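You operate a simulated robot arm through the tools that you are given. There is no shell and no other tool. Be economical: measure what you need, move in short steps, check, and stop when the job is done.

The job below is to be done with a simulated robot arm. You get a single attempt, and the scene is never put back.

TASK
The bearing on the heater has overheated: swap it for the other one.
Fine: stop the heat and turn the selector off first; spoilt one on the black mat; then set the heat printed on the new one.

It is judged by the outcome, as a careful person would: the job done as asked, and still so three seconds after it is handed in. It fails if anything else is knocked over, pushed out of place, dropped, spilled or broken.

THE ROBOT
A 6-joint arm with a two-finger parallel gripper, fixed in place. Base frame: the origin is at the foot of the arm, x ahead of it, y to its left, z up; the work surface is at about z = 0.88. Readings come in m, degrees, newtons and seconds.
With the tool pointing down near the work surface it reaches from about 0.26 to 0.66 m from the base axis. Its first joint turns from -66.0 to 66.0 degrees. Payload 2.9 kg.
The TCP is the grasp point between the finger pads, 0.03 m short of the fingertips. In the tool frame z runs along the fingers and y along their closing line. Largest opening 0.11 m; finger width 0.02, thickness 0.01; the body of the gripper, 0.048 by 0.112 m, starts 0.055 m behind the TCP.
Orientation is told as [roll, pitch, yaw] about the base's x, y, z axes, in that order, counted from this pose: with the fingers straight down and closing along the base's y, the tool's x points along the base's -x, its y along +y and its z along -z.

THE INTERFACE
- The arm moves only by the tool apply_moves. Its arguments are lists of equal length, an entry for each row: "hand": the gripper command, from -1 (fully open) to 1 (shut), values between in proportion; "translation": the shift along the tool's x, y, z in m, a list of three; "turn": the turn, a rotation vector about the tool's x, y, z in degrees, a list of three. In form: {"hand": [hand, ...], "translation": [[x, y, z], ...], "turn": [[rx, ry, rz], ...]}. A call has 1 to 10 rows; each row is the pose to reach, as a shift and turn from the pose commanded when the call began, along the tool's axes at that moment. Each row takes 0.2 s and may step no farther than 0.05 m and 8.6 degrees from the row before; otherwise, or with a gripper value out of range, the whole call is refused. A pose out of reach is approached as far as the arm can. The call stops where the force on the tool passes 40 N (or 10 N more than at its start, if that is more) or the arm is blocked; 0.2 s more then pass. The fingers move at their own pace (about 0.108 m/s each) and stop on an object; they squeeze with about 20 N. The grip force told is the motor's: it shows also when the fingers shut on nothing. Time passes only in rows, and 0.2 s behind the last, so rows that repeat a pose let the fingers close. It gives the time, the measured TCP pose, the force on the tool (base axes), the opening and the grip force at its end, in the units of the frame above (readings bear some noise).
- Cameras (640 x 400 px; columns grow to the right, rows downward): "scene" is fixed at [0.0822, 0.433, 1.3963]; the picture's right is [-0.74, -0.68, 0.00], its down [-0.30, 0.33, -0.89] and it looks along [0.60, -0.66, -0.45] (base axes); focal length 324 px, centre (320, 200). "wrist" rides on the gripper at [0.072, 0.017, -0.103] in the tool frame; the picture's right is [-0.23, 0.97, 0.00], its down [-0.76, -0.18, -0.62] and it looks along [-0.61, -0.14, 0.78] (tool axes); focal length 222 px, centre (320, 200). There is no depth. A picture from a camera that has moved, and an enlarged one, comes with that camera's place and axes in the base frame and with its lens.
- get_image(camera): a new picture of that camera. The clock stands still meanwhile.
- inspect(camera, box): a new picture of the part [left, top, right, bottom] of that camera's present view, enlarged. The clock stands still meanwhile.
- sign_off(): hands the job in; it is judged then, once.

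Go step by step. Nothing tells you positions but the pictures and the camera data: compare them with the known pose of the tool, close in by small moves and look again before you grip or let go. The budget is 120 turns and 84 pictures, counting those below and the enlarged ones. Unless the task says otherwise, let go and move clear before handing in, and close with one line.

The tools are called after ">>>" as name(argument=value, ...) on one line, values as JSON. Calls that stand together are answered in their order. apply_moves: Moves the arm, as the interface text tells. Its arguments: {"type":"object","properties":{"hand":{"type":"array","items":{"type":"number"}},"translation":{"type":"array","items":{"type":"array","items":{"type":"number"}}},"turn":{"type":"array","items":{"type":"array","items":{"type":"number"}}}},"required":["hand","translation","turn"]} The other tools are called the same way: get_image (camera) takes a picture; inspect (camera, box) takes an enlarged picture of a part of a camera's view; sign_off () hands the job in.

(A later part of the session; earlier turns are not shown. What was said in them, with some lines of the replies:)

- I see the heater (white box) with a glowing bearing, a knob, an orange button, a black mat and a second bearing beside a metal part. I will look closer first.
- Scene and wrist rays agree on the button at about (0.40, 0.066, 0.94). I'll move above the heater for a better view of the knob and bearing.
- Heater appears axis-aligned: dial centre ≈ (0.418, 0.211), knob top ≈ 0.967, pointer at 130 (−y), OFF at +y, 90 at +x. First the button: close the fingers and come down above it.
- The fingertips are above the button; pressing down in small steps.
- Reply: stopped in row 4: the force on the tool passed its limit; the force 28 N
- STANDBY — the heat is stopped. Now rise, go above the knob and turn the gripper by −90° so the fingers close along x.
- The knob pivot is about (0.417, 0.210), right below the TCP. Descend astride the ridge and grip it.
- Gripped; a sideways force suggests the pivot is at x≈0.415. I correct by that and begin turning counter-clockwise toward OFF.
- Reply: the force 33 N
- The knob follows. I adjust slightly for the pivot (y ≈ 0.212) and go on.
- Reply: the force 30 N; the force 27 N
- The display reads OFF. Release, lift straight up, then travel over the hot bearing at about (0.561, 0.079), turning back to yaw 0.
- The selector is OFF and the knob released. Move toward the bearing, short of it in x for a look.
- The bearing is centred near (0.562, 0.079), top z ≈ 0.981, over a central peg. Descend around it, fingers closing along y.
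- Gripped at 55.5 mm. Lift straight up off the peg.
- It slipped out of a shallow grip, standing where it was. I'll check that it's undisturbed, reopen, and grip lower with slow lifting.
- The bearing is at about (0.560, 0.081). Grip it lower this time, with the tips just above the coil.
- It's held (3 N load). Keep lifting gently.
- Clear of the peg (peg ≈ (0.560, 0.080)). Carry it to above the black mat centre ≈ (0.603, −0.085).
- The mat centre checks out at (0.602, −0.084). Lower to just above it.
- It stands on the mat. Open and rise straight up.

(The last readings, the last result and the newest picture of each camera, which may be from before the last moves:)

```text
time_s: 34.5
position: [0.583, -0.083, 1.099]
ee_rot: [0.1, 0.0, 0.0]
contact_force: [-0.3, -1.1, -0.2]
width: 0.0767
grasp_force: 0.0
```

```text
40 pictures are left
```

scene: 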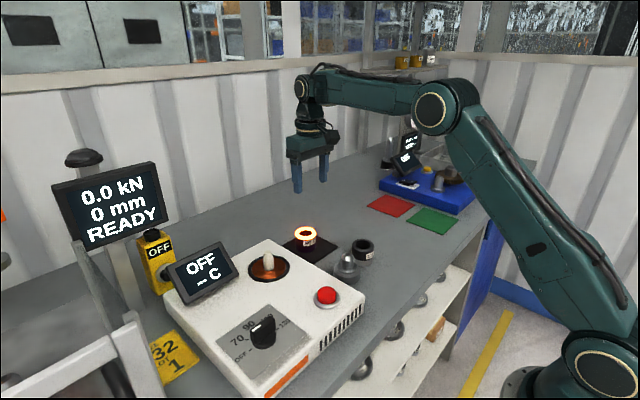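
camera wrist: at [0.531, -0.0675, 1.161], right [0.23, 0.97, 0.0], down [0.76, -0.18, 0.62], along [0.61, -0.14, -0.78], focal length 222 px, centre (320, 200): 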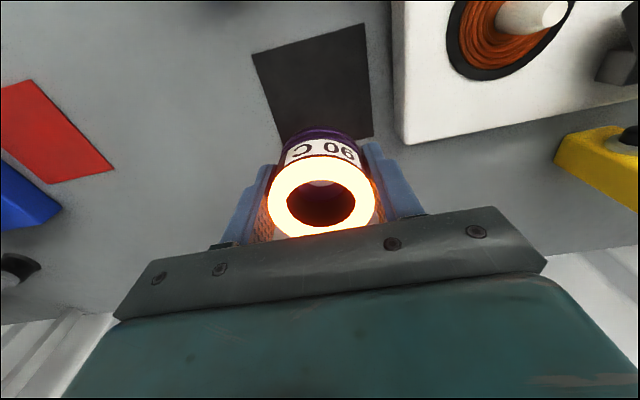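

The hot bearing stands on the mat. Next, go above the new bearing (≈ (0.462, −0.142)), turning to yaw +90 so the fingers stay clear of the spindle.

>>> apply_moves(hand=[-0.4, -0.4, -0.4, -0.4, -0.4, -0.4, -0.4, -0.4, -0.4, -0.4], translation=[[0.03, -0.015, 0], [0.06, -0.03, 0], [0.09, -0.045, 0], [0.12, -0.059, 0], [0.121, -0.059, 0], [0.121, -0.059, 0], [0.121, -0.059, 0], [0.121, -0.059, 0], [0.121, -0.059, 0], [0.121, -0.059, 0]], turn=[[0, 0, -8.5], [0, 0, -17], [0, 0, -25.5], [0, 0, -34], [0, 0, -42.5], [0, 0, -51], [0, 0, -59.5], [0, 0, -68], [0, 0, -76.5], [0, 0, -85]])

>>> apply_moves(hand=[-0.4, -0.4], translation=[[0, 0, 0], [0, 0, 0]], turn=[[0, 0, -5], [0, 0, -5]])

>>> get_image(camera="wrist")

>>> inspect(camera="scene", box=[280, 180, 440, 280])

```text
time_s: 36.6
position: [0.4622, -0.1428, 1.0974]
ee_rot: [-0.1, 0.0, 85.2]
contact_force: [0.1, -0.4, 0.4]
width: 0.0771
grasp_force: 0.1
```

```text
time_s: 37.2
position: [0.4619, -0.1424, 1.0983]
ee_rot: [-0.1, -0.1, 90.1]
contact_force: [-0.6, -0.2, 0.0]
width: 0.0769
grasp_force: 0.1
```

```text
39 pictures are left
camera wrist: at [0.4453, -0.2145, 1.2009], right [-0.97, 0.23, 0.0], down [0.17, 0.76, 0.62], along [0.14, 0.61, -0.78], focal length 222 px, centre (320, 200)
```

wrist: 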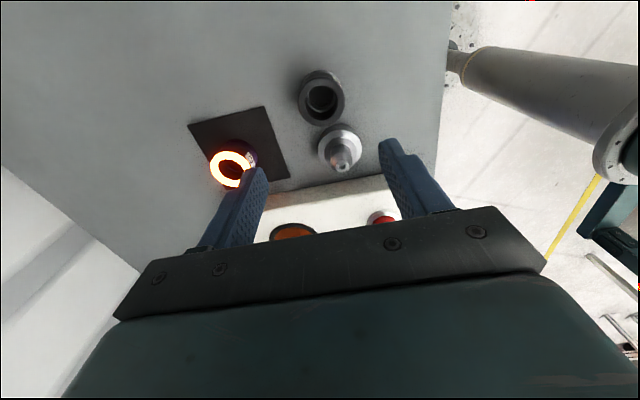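

```text
4.00 times, centred on (360, 230) of scene
camera zoom: at [0.0822, 0.433, 1.3963], right [-0.74, -0.68, 0.0], down [-0.3, 0.33, -0.89], along [0.6, -0.66, -0.45], focal length 1298 px, centre (160, 80)
```

zoom: 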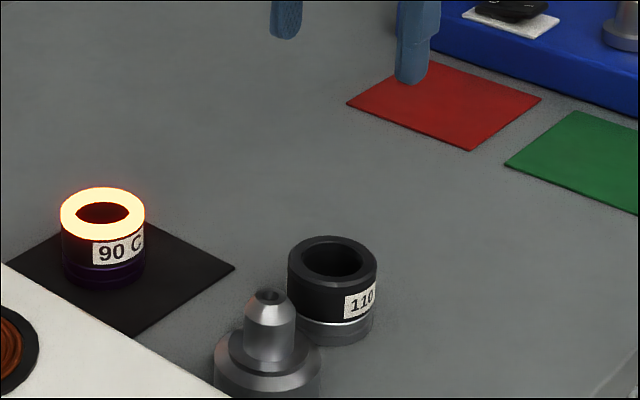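

>>> inspect(camera="wrist", box=[272, 60, 384, 130])

>>> inspect(camera="wrist", box=[272, 110, 384, 180])

```text
5.71 times, centred on (328, 95) of wrist
camera zoom: at [0.4453, -0.2145, 1.2009], right [-0.97, 0.23, 0.0], down [0.17, 0.76, 0.62], along [0.14, 0.61, -0.78], focal length 1269 px, centre (274, 800)
```

zoom: 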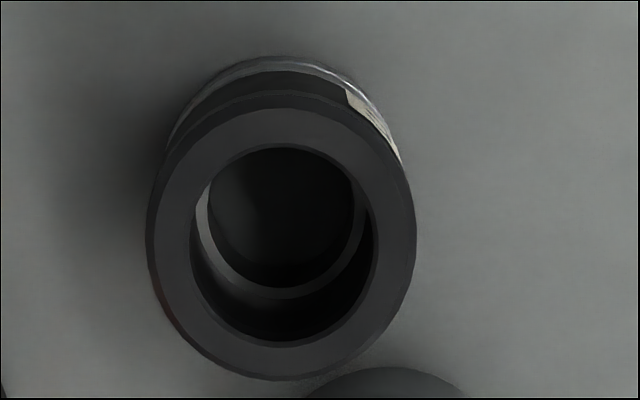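

```text
5.71 times, centred on (328, 145) of wrist
camera zoom: at [0.4453, -0.2145, 1.2009], right [-0.97, 0.23, 0.0], down [0.17, 0.76, 0.62], along [0.14, 0.61, -0.78], focal length 1269 px, centre (274, 514)
```

zoom: 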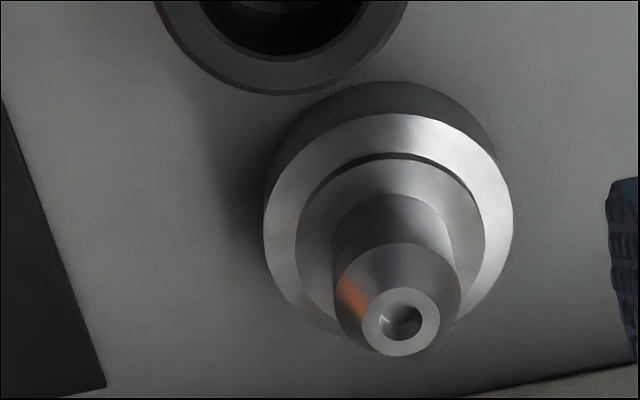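

The new bearing is at (0.461, −0.142), right under the TCP, with the spindle safely away at y≈−0.065. Descend and grip low.

>>> apply_moves(hand=[-0.4, -0.4, -0.4, -0.4, -0.4], translation=[[0, 0.001, 0.04], [0, 0.001, 0.08], [0, 0.001, 0.12], [0, 0.001, 0.15], [0, 0.001, 0.165]], turn=[[0, 0, 0], [0, 0, 0], [0, 0, 0], [0, 0, 0], [0, 0, 0]])

>>> inspect(camera="scene", box=[280, 180, 440, 280])

>>> get_image(camera="wrist")

```text
time_s: 38.5
position: [0.461, -0.1436, 0.9311]
ee_rot: [-0.1, 0.0, 90.0]
contact_force: [0.0, 0.4, 0.3]
width: 0.0769
grasp_force: 0.1
```

```text
4.00 times, centred on (360, 230) of scene
camera zoom: at [0.0823, 0.433, 1.3963], right [-0.74, -0.68, 0.0], down [-0.3, 0.33, -0.89], along [0.6, -0.66, -0.45], focal length 1298 px, centre (160, 80)
```

zoom: 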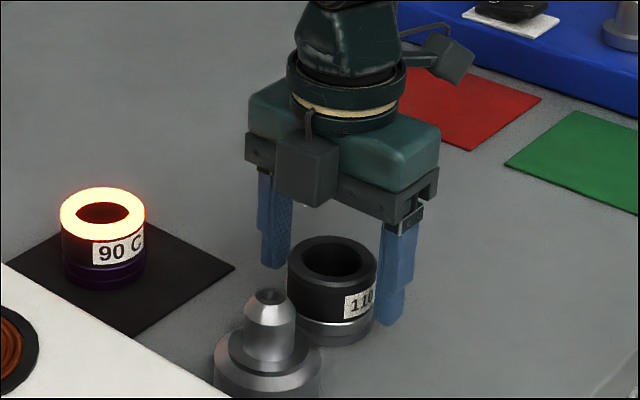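

```text
34 pictures are left
camera wrist: at [0.4445, -0.2143, 1.0352], right [-0.97, 0.23, 0.0], down [0.18, 0.76, 0.62], along [0.14, 0.61, -0.78], focal length 222 px, centre (320, 200)
```

wrist: 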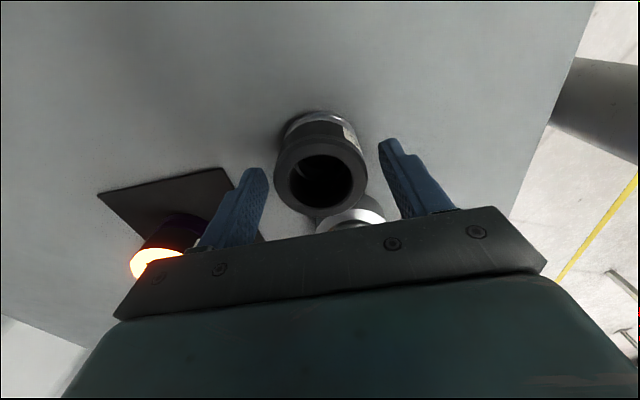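

>>> apply_moves(hand=[-0.4, -0.4, -0.4, 1, 1, 1, 1], translation=[[0, 0, 0.008], [0, 0, 0.013], [0, 0, 0.016], [0, 0, 0.016], [0, 0, 0.016], [0, 0, 0.016], [0, 0, 0.016]], turn=[[0, 0, 0], [0, 0, 0], [0, 0, 0], [0, 0, 0], [0, 0, 0], [0, 0, 0], [0, 0, 0]])

>>> inspect(camera="scene", box=[280, 180, 440, 280])

```text
time_s: 40.0
position: [0.4605, -0.142, 0.9166]
ee_rot: [-0.1, -0.1, 90.0]
contact_force: [-1.7, -0.1, 1.6]
width: 0.0552
grasp_force: 19.7
```

```text
4.00 times, centred on (360, 230) of scene
camera zoom: at [0.0822, 0.433, 1.3963], right [-0.74, -0.68, 0.0], down [-0.3, 0.33, -0.89], along [0.6, -0.66, -0.45], focal length 1298 px, centre (160, 80)
```

zoom: 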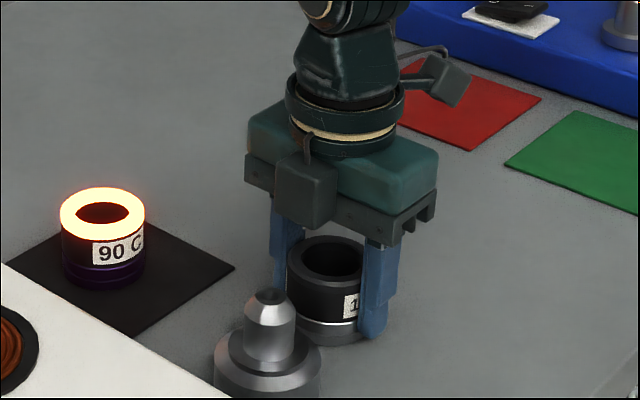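

Gripped. Lift gently.

>>> apply_moves(hand=[1, 1, 1, 1, 1, 1, 1, 1, 1, 1], translation=[[0, 0, -0.003], [0, 0, -0.008], [0, 0, -0.018], [0, 0, -0.03], [0, 0, -0.05], [0, 0, -0.07], [0, 0, -0.09], [0, 0, -0.11], [0, 0, -0.13], [0, 0, -0.15]], turn=[[0, 0, 0], [0, 0, 0], [0, 0, 0], [0, 0, 0], [0, 0, 0], [0, 0, 0], [0, 0, 0], [0, 0, 0], [0, 0, 0], [0, 0, 0]])

>>> inspect(camera="scene", box=[240, 155, 440, 280])

```text
time_s: 42.2
position: [0.4612, -0.1424, 1.0679]
ee_rot: [-0.2, -0.1, 90.0]
contact_force: [-0.7, 0.7, -2.1]
width: 0.0553
grasp_force: 19.5
```

```text
3.20 times, centred on (340, 218) of scene
camera zoom: at [0.0823, 0.433, 1.3963], right [-0.74, -0.68, 0.0], down [-0.3, 0.33, -0.89], along [0.6, -0.66, -0.45], focal length 1038 px, centre (256, 144)
```

zoom: 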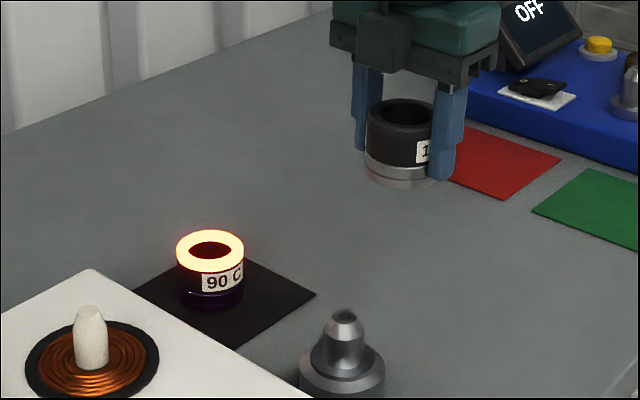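

Held firmly. Carry it to above the heater peg at (0.560, 0.080).

>>> apply_moves(hand=[1, 1, 1, 1, 1, 1, 1, 1, 1, 1], translation=[[-0.015, -0.007, 0], [-0.04, -0.018, 0], [-0.068, -0.03, 0], [-0.096, -0.043, 0], [-0.124, -0.055, 0], [-0.152, -0.068, 0], [-0.18, -0.08, 0], [-0.205, -0.091, 0], [-0.218, -0.097, 0], [-0.2225, -0.099, 0]], turn=[[0, 0, 0], [0, 0, 0], [0, 0, 0], [0, 0, 0], [0, 0, 0], [0, 0, 0], [0, 0, 0], [0, 0, 0], [0, 0, 0], [0, 0, 0]])

>>> get_image(camera="wrist")

>>> inspect(camera="scene", box=[200, 180, 360, 280])

```text
time_s: 44.5
position: [0.5596, 0.0809, 1.0663]
ee_rot: [-0.2, 0.1, 89.9]
contact_force: [-0.5, 0.2, -2.3]
width: 0.0552
grasp_force: 19.7
```

```text
31 pictures are left
camera wrist: at [0.5436, 0.0084, 1.1704], right [-0.97, 0.23, 0.0], down [0.18, 0.76, 0.62], along [0.14, 0.61, -0.78], focal length 222 px, centre (320, 200)
```

wrist: 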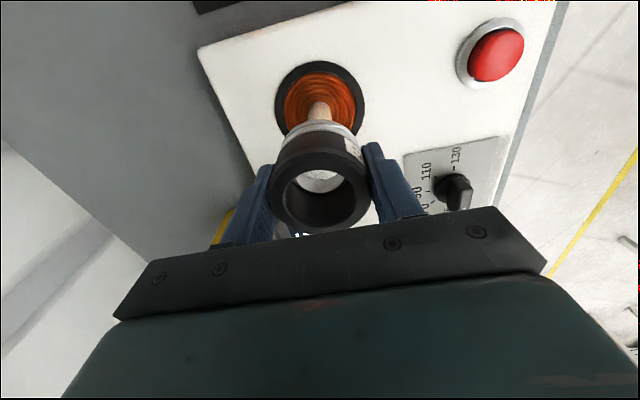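

```text
4.00 times, centred on (280, 230) of scene
camera zoom: at [0.0823, 0.433, 1.3963], right [-0.74, -0.68, 0.0], down [-0.3, 0.33, -0.89], along [0.6, -0.66, -0.45], focal length 1298 px, centre (480, 80)
```

zoom: 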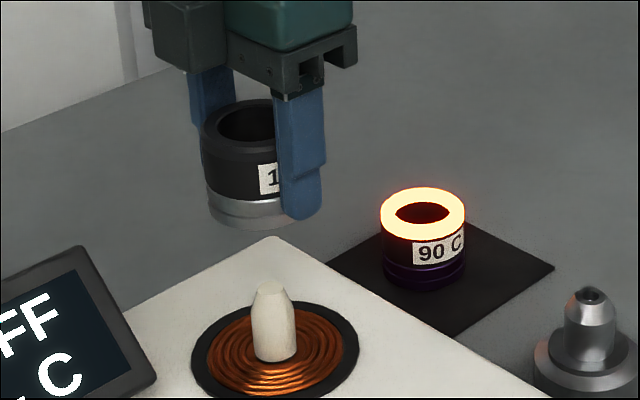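

Aligned over the peg by both views. Lower until the bearing is just above the peg tip and check through the bore.

>>> apply_moves(hand=[1, 1, 1, 1], translation=[[0, 0, 0.012], [0, 0, 0.024], [0, 0, 0.034], [0, 0, 0.04]], turn=[[0, 0, 0], [0, 0, 0], [0, 0, 0], [0, 0, 0]])

>>> inspect(camera="wrist", box=[232, 100, 408, 210])

>>> inspect(camera="scene", box=[232, 210, 328, 270])

```text
time_s: 45.5
position: [0.5601, 0.0798, 1.0272]
ee_rot: [-0.2, 0.0, 90.1]
contact_force: [-0.3, 1.2, -3.2]
width: 0.0553
grasp_force: 20.0
```

```text
3.64 times, centred on (320, 155) of wrist
camera zoom: at [0.544, 0.0084, 1.1303], right [-0.97, 0.23, 0.0], down [0.18, 0.76, 0.62], along [0.14, 0.61, -0.78], focal length 808 px, centre (320, 364)
```

zoom: 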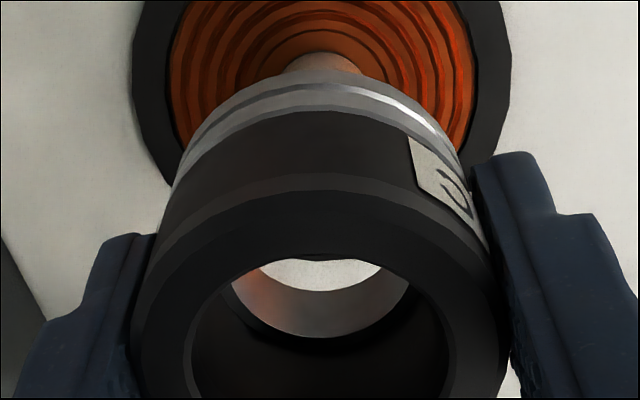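

```text
6.67 times, centred on (280, 240) of scene
camera zoom: at [0.0823, 0.433, 1.3963], right [-0.74, -0.68, 0.0], down [-0.3, 0.33, -0.89], along [0.6, -0.66, -0.45], focal length 2163 px, centre (587, -67)
```

zoom: 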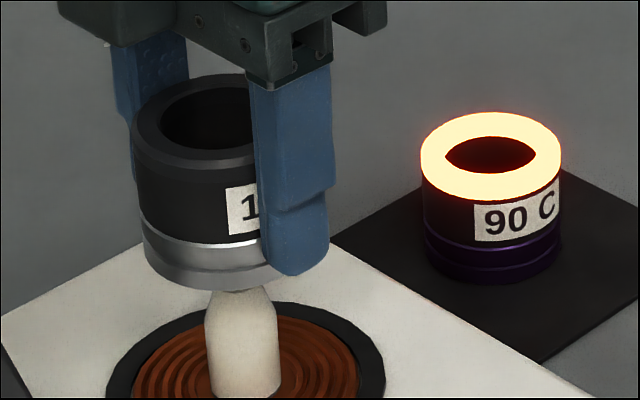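

Peg and bore line up. Lower over the peg.

>>> apply_moves(hand=[1, 1, 1, 1, 1, 1, 1], translation=[[0, 0, 0.008], [0, 0, 0.016], [0, 0, 0.024], [0, 0, 0.032], [0, 0, 0.04], [0, 0, 0.048], [0, 0, 0.053]], turn=[[0, 0, 0], [0, 0, 0], [0, 0, 0], [0, 0, 0], [0, 0, 0], [0, 0, 0], [0, 0, 0]])

>>> inspect(camera="scene", box=[232, 220, 312, 270])

```text
time_s: 47.0
position: [0.5607, 0.0798, 0.9741]
ee_rot: [0.0, -0.2, 90.0]
contact_force: [-0.3, -0.5, -2.8]
width: 0.0555
grasp_force: 20.3
```

```text
8.00 times, centred on (272, 245) of scene
camera zoom: at [0.0823, 0.433, 1.3963], right [-0.74, -0.68, 0.0], down [-0.3, 0.33, -0.89], along [0.6, -0.66, -0.45], focal length 2595 px, centre (704, -160)
```

zoom: 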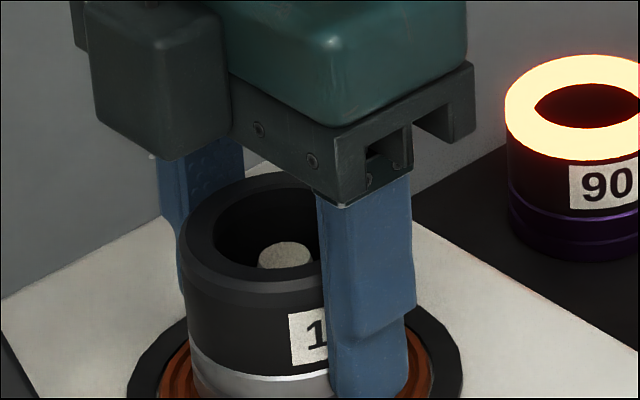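

The peg is inside the bore. A few last millimetres down to contact.

>>> apply_moves(hand=[1, 1, 1, 1, 1], translation=[[0, 0, 0.002], [0, 0, 0.003], [0, 0, 0.004], [0, 0, 0.005], [0, 0, 0.006]], turn=[[0, 0, 0], [0, 0, 0], [0, 0, 0], [0, 0, 0], [0, 0, 0]])

```text
time_s: 48.2
position: [0.56, 0.0795, 0.9699]
ee_rot: [-0.3, 0.0, 89.9]
contact_force: [-5.8, -2.8, 17.2]
width: 0.0557
grasp_force: 19.5
```

It has seated. Open and rise straight up.

>>> apply_moves(hand=[-0.4, -0.4, -0.4, -0.4, -0.4, -0.4, -0.4], translation=[[0, 0, -0.001], [0, 0, -0.001], [0, 0, -0.001], [0, 0, -0.02], [0, 0, -0.05], [0, 0, -0.09], [0, 0, -0.13]], turn=[[0, 0, 0], [0, 0, 0], [0, 0, 0], [0, 0, 0], [0, 0, 0], [0, 0, 0], [0, 0, 0]])

>>> inspect(camera="scene", box=[150, 220, 400, 376])

```text
time_s: 49.9
position: [0.5599, 0.0793, 1.0977]
ee_rot: [-0.1, -0.1, 90.0]
contact_force: [-0.6, 0.0, -0.1]
width: 0.077
grasp_force: 0.1
```

```text
2.56 times, centred on (275, 298) of scene
camera zoom: at [0.0822, 0.433, 1.3963], right [-0.74, -0.68, 0.0], down [-0.3, 0.33, -0.89], along [0.6, -0.66, -0.45], focal length 830 px, centre (435, -51)
```

zoom: 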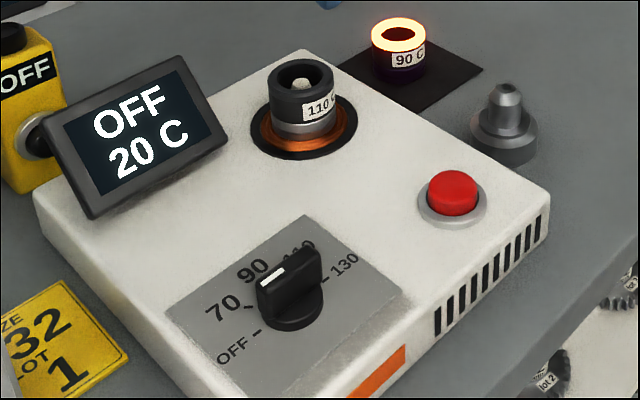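

The new bearing sits on the heater, reading 20 °C. Now to the knob at (0.4145, 0.2105), still at yaw 90.

>>> apply_moves(hand=[0, 0, 0, 0, 0, 0, 0], translation=[[-0.03, 0.035, 0], [-0.06, 0.07, 0], [-0.09, 0.105, 0], [-0.12, 0.135, 0], [-0.131, 0.1455, 0], [-0.131, 0.1455, 0.04], [-0.131, 0.1455, 0.07]], turn=[[0, 0, 0], [0, 0, 0], [0, 0, 0], [0, 0, 0], [0, 0, 0], [0, 0, 0], [0, 0, 0]])

>>> inspect(camera="scene", box=[150, 220, 400, 376])

>>> get_image(camera="wrist")

```text
time_s: 51.5
position: [0.4157, 0.2116, 1.0276]
ee_rot: [-0.2, -0.1, 90.0]
contact_force: [-0.8, -0.3, -0.7]
width: 0.0552
grasp_force: 0.0
```

```text
2.56 times, centred on (275, 298) of scene
camera zoom: at [0.0822, 0.433, 1.3963], right [-0.74, -0.68, 0.0], down [-0.3, 0.33, -0.89], along [0.6, -0.66, -0.45], focal length 830 px, centre (435, -51)
```

zoom: 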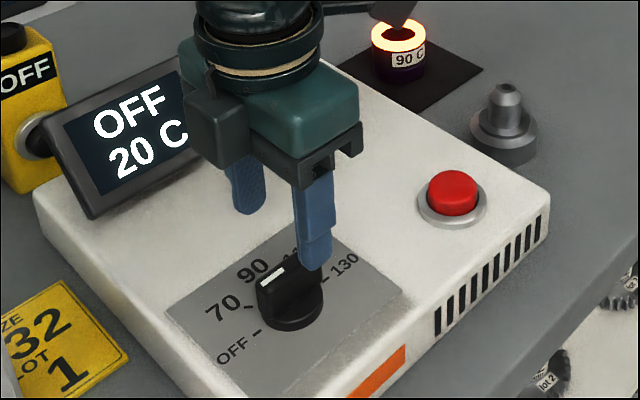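

```text
24 pictures are left
camera wrist: at [0.3991, 0.139, 1.1314], right [-0.97, 0.23, 0.0], down [0.18, 0.76, 0.62], along [0.14, 0.61, -0.78], focal length 222 px, centre (320, 200)
```

wrist: 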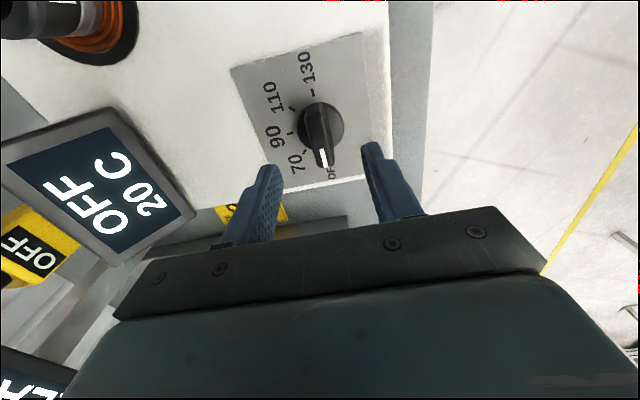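

>>> apply_moves(hand=[0, 0, 1, 1, 1, 1], translation=[[0.001, 0.001, 0.03], [0.001, 0.001, 0.045], [0.001, 0.001, 0.045], [0.001, 0.001, 0.045], [0.001, 0.001, 0.045], [0.001, 0.001, 0.045]], turn=[[0, 0, 0], [0, 0, 0], [0, 0, 0], [0, 0, 0], [0, 0, 0], [0, 0, 0]])

>>> apply_moves(hand=[1, 1, 1, 1, 1, 1], translation=[[0, 0, 0], [0, 0, 0], [0, 0, 0], [0, 0, 0], [0, 0, 0], [0, 0, 0]], turn=[[0, 0, 8], [0, 0, 16], [0, 0, 24], [0, 0, 32], [0, 0, 40], [0, 0, 45]])

>>> inspect(camera="scene", box=[150, 220, 400, 376])

```text
time_s: 52.9
position: [0.4145, 0.2108, 0.9828]
ee_rot: [-0.3, -0.1, 90.0]
contact_force: [13.4, 0.1, -5.1]
width: 0.0157
grasp_force: 44.5
```

```text
time_s: 54.2
position: [0.4147, 0.2108, 0.9823]
ee_rot: [-0.1, -0.3, 44.8]
contact_force: [25.6, 3.3, -4.4]
width: 0.0157
grasp_force: 44.5
```

```text
2.56 times, centred on (275, 298) of scene
camera zoom: at [0.0831, 0.4331, 1.3962], right [-0.74, -0.68, 0.0], down [-0.3, 0.33, -0.89], along [0.6, -0.66, -0.45], focal length 830 px, centre (435, -51)
```

zoom: 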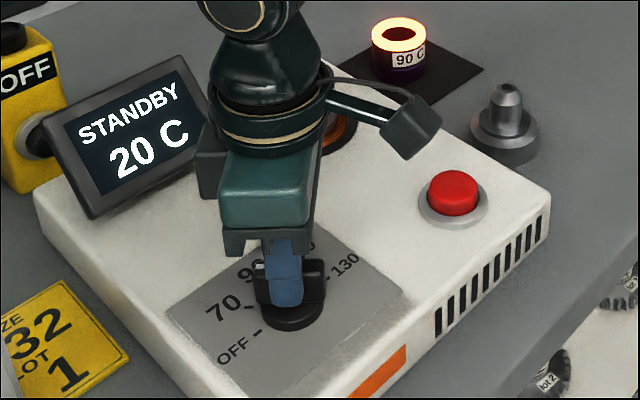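

Turning well (70, STANDBY). A small centring shift, then onward 90° more to 110.

>>> apply_moves(hand=[1, 1, 1, 1, 1, 1, 1, 1, 1, 1], translation=[[-0.001, -0.001, 0], [-0.001, -0.001, 0], [-0.001, -0.001, 0], [-0.001, -0.001, 0], [-0.001, -0.001, 0], [-0.001, -0.001, 0], [-0.001, -0.001, 0], [-0.001, -0.001, 0], [-0.001, -0.001, 0], [-0.001, -0.001, 0]], turn=[[0, 0, 8], [0, 0, 16], [0, 0, 24], [0, 0, 32], [0, 0, 40], [0, 0, 48], [0, 0, 56], [0, 0, 64], [0, 0, 72], [0, 0, 80]])

>>> apply_moves(hand=[1, 1, 1], translation=[[0, 0, 0], [0, 0, 0], [0, 0, 0]], turn=[[0, 0, 5], [0, 0, 10], [0, 0, 10]])

>>> inspect(camera="scene", box=[150, 220, 400, 376])

```text
time_s: 56.5
position: [0.4144, 0.21, 0.9826]
ee_rot: [0.1, -0.1, -35.1]
contact_force: [8.9, -1.8, -2.1]
width: 0.0156
grasp_force: 45.1
```

```text
time_s: 57.2
position: [0.4147, 0.2091, 0.9832]
ee_rot: [0.0, -0.1, -45.2]
contact_force: [7.3, -3.6, -2.7]
width: 0.0159
grasp_force: 44.6
```

```text
2.56 times, centred on (275, 298) of scene
camera zoom: at [0.0824, 0.433, 1.3963], right [-0.74, -0.68, 0.0], down [-0.3, 0.33, -0.89], along [0.6, -0.66, -0.45], focal length 830 px, centre (435, -51)
```

zoom: 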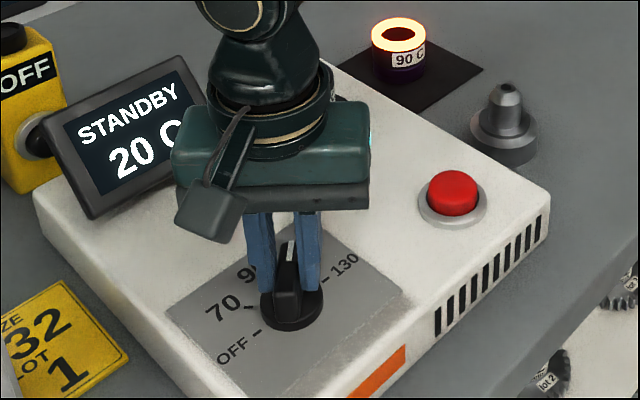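

The pointer should be on 110. Release, lift, and check.

>>> apply_moves(hand=[0, 0, 0, 0, 0, 0, 0], translation=[[0, 0, 0], [0, 0, 0], [0, 0, -0.03], [0, 0, -0.07], [0, 0, -0.11], [0, 0, -0.15], [0, 0, -0.19]], turn=[[0, 0, 0], [0, 0, 0], [0, 0, 0], [0, 0, 0], [0, 0, 0], [0, 0, 0], [0, 0, 0]])

>>> get_image(camera="scene")

>>> inspect(camera="scene", box=[208, 300, 336, 380])

>>> get_image(camera="wrist")

```text
time_s: 58.9
position: [0.4134, 0.21, 1.1728]
ee_rot: [0.1, -0.1, -45.0]
contact_force: [-0.2, -0.8, -1.0]
width: 0.0553
grasp_force: 0.0
```

```text
21 pictures are left
```

scene: 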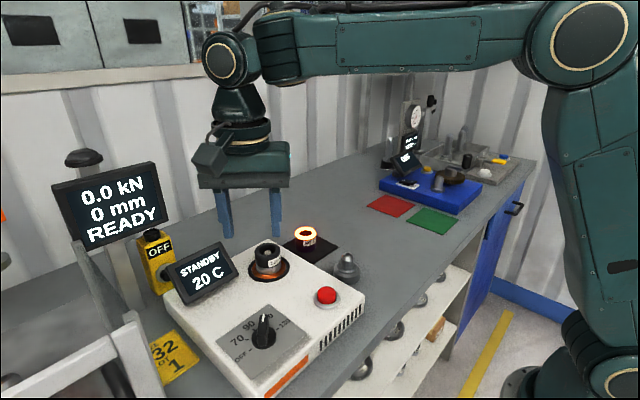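

```text
5.00 times, centred on (272, 340) of scene
camera zoom: at [0.0822, 0.433, 1.3963], right [-0.74, -0.68, 0.0], down [-0.3, 0.33, -0.89], along [0.6, -0.66, -0.45], focal length 1622 px, centre (560, -500)
```

zoom: 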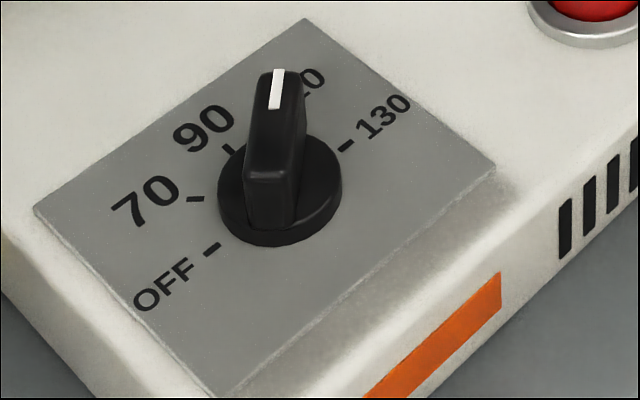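

```text
19 pictures are left
camera wrist: at [0.3749, 0.2736, 1.2764], right [0.85, 0.53, 0.0], down [0.41, -0.66, 0.62], along [0.33, -0.53, -0.78], focal length 222 px, centre (320, 200)
```

wrist: 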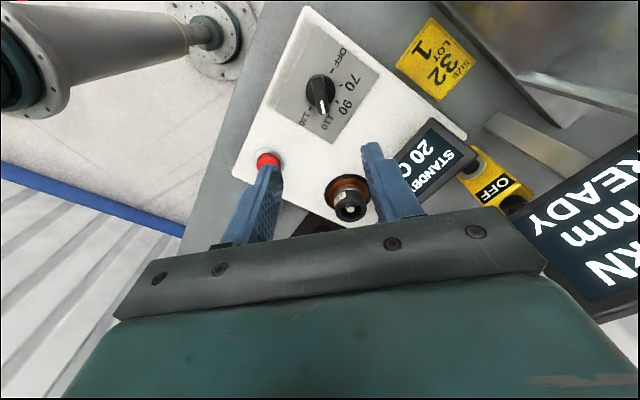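

>>> inspect(camera="wrist", box=[264, 40, 392, 120])

>>> inspect(camera="scene", box=[160, 220, 352, 340])

```text
5.00 times, centred on (328, 80) of wrist
camera zoom: at [0.3749, 0.2736, 1.2764], right [0.85, 0.53, 0.0], down [0.41, -0.66, 0.62], along [0.33, -0.53, -0.78], focal length 1111 px, centre (280, 800)
```

zoom: 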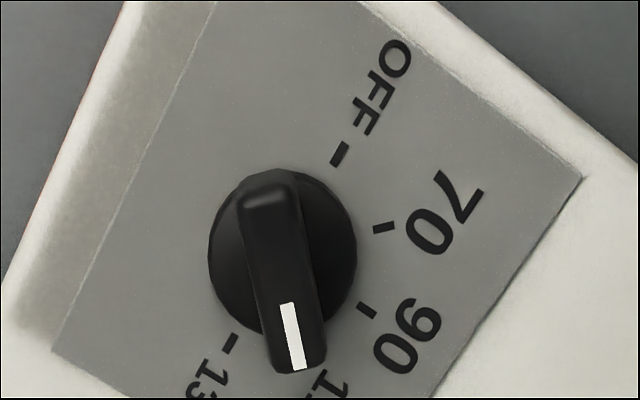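

```text
3.33 times, centred on (256, 280) of scene
camera zoom: at [0.0822, 0.433, 1.3963], right [-0.74, -0.68, 0.0], down [-0.3, 0.33, -0.89], along [0.6, -0.66, -0.45], focal length 1081 px, centre (533, -67)
```

zoom: 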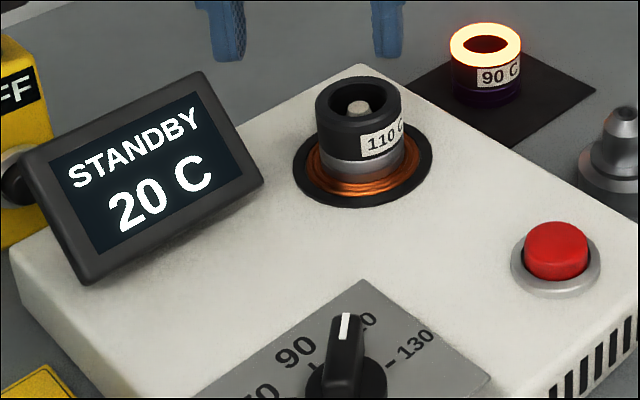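

The pointer covers the 110 tick, the 110 C bearing sits on the heater, the spoilt one stands on the black mat, and the arm is clear. Nothing else has moved, so I'm handing in.

>>> sign_off()

```text
The job is handed in.
```

The heat was stopped and the selector turned off first. The overheated bearing is now on the black mat, and the new bearing is on the heater with the selector set to its printed 110 C. I left the heater in STANDBY, as you didn't ask for heating to be restarted. The hot bearing slipped out of my first grip and stayed upright on its peg, and the second grip held.
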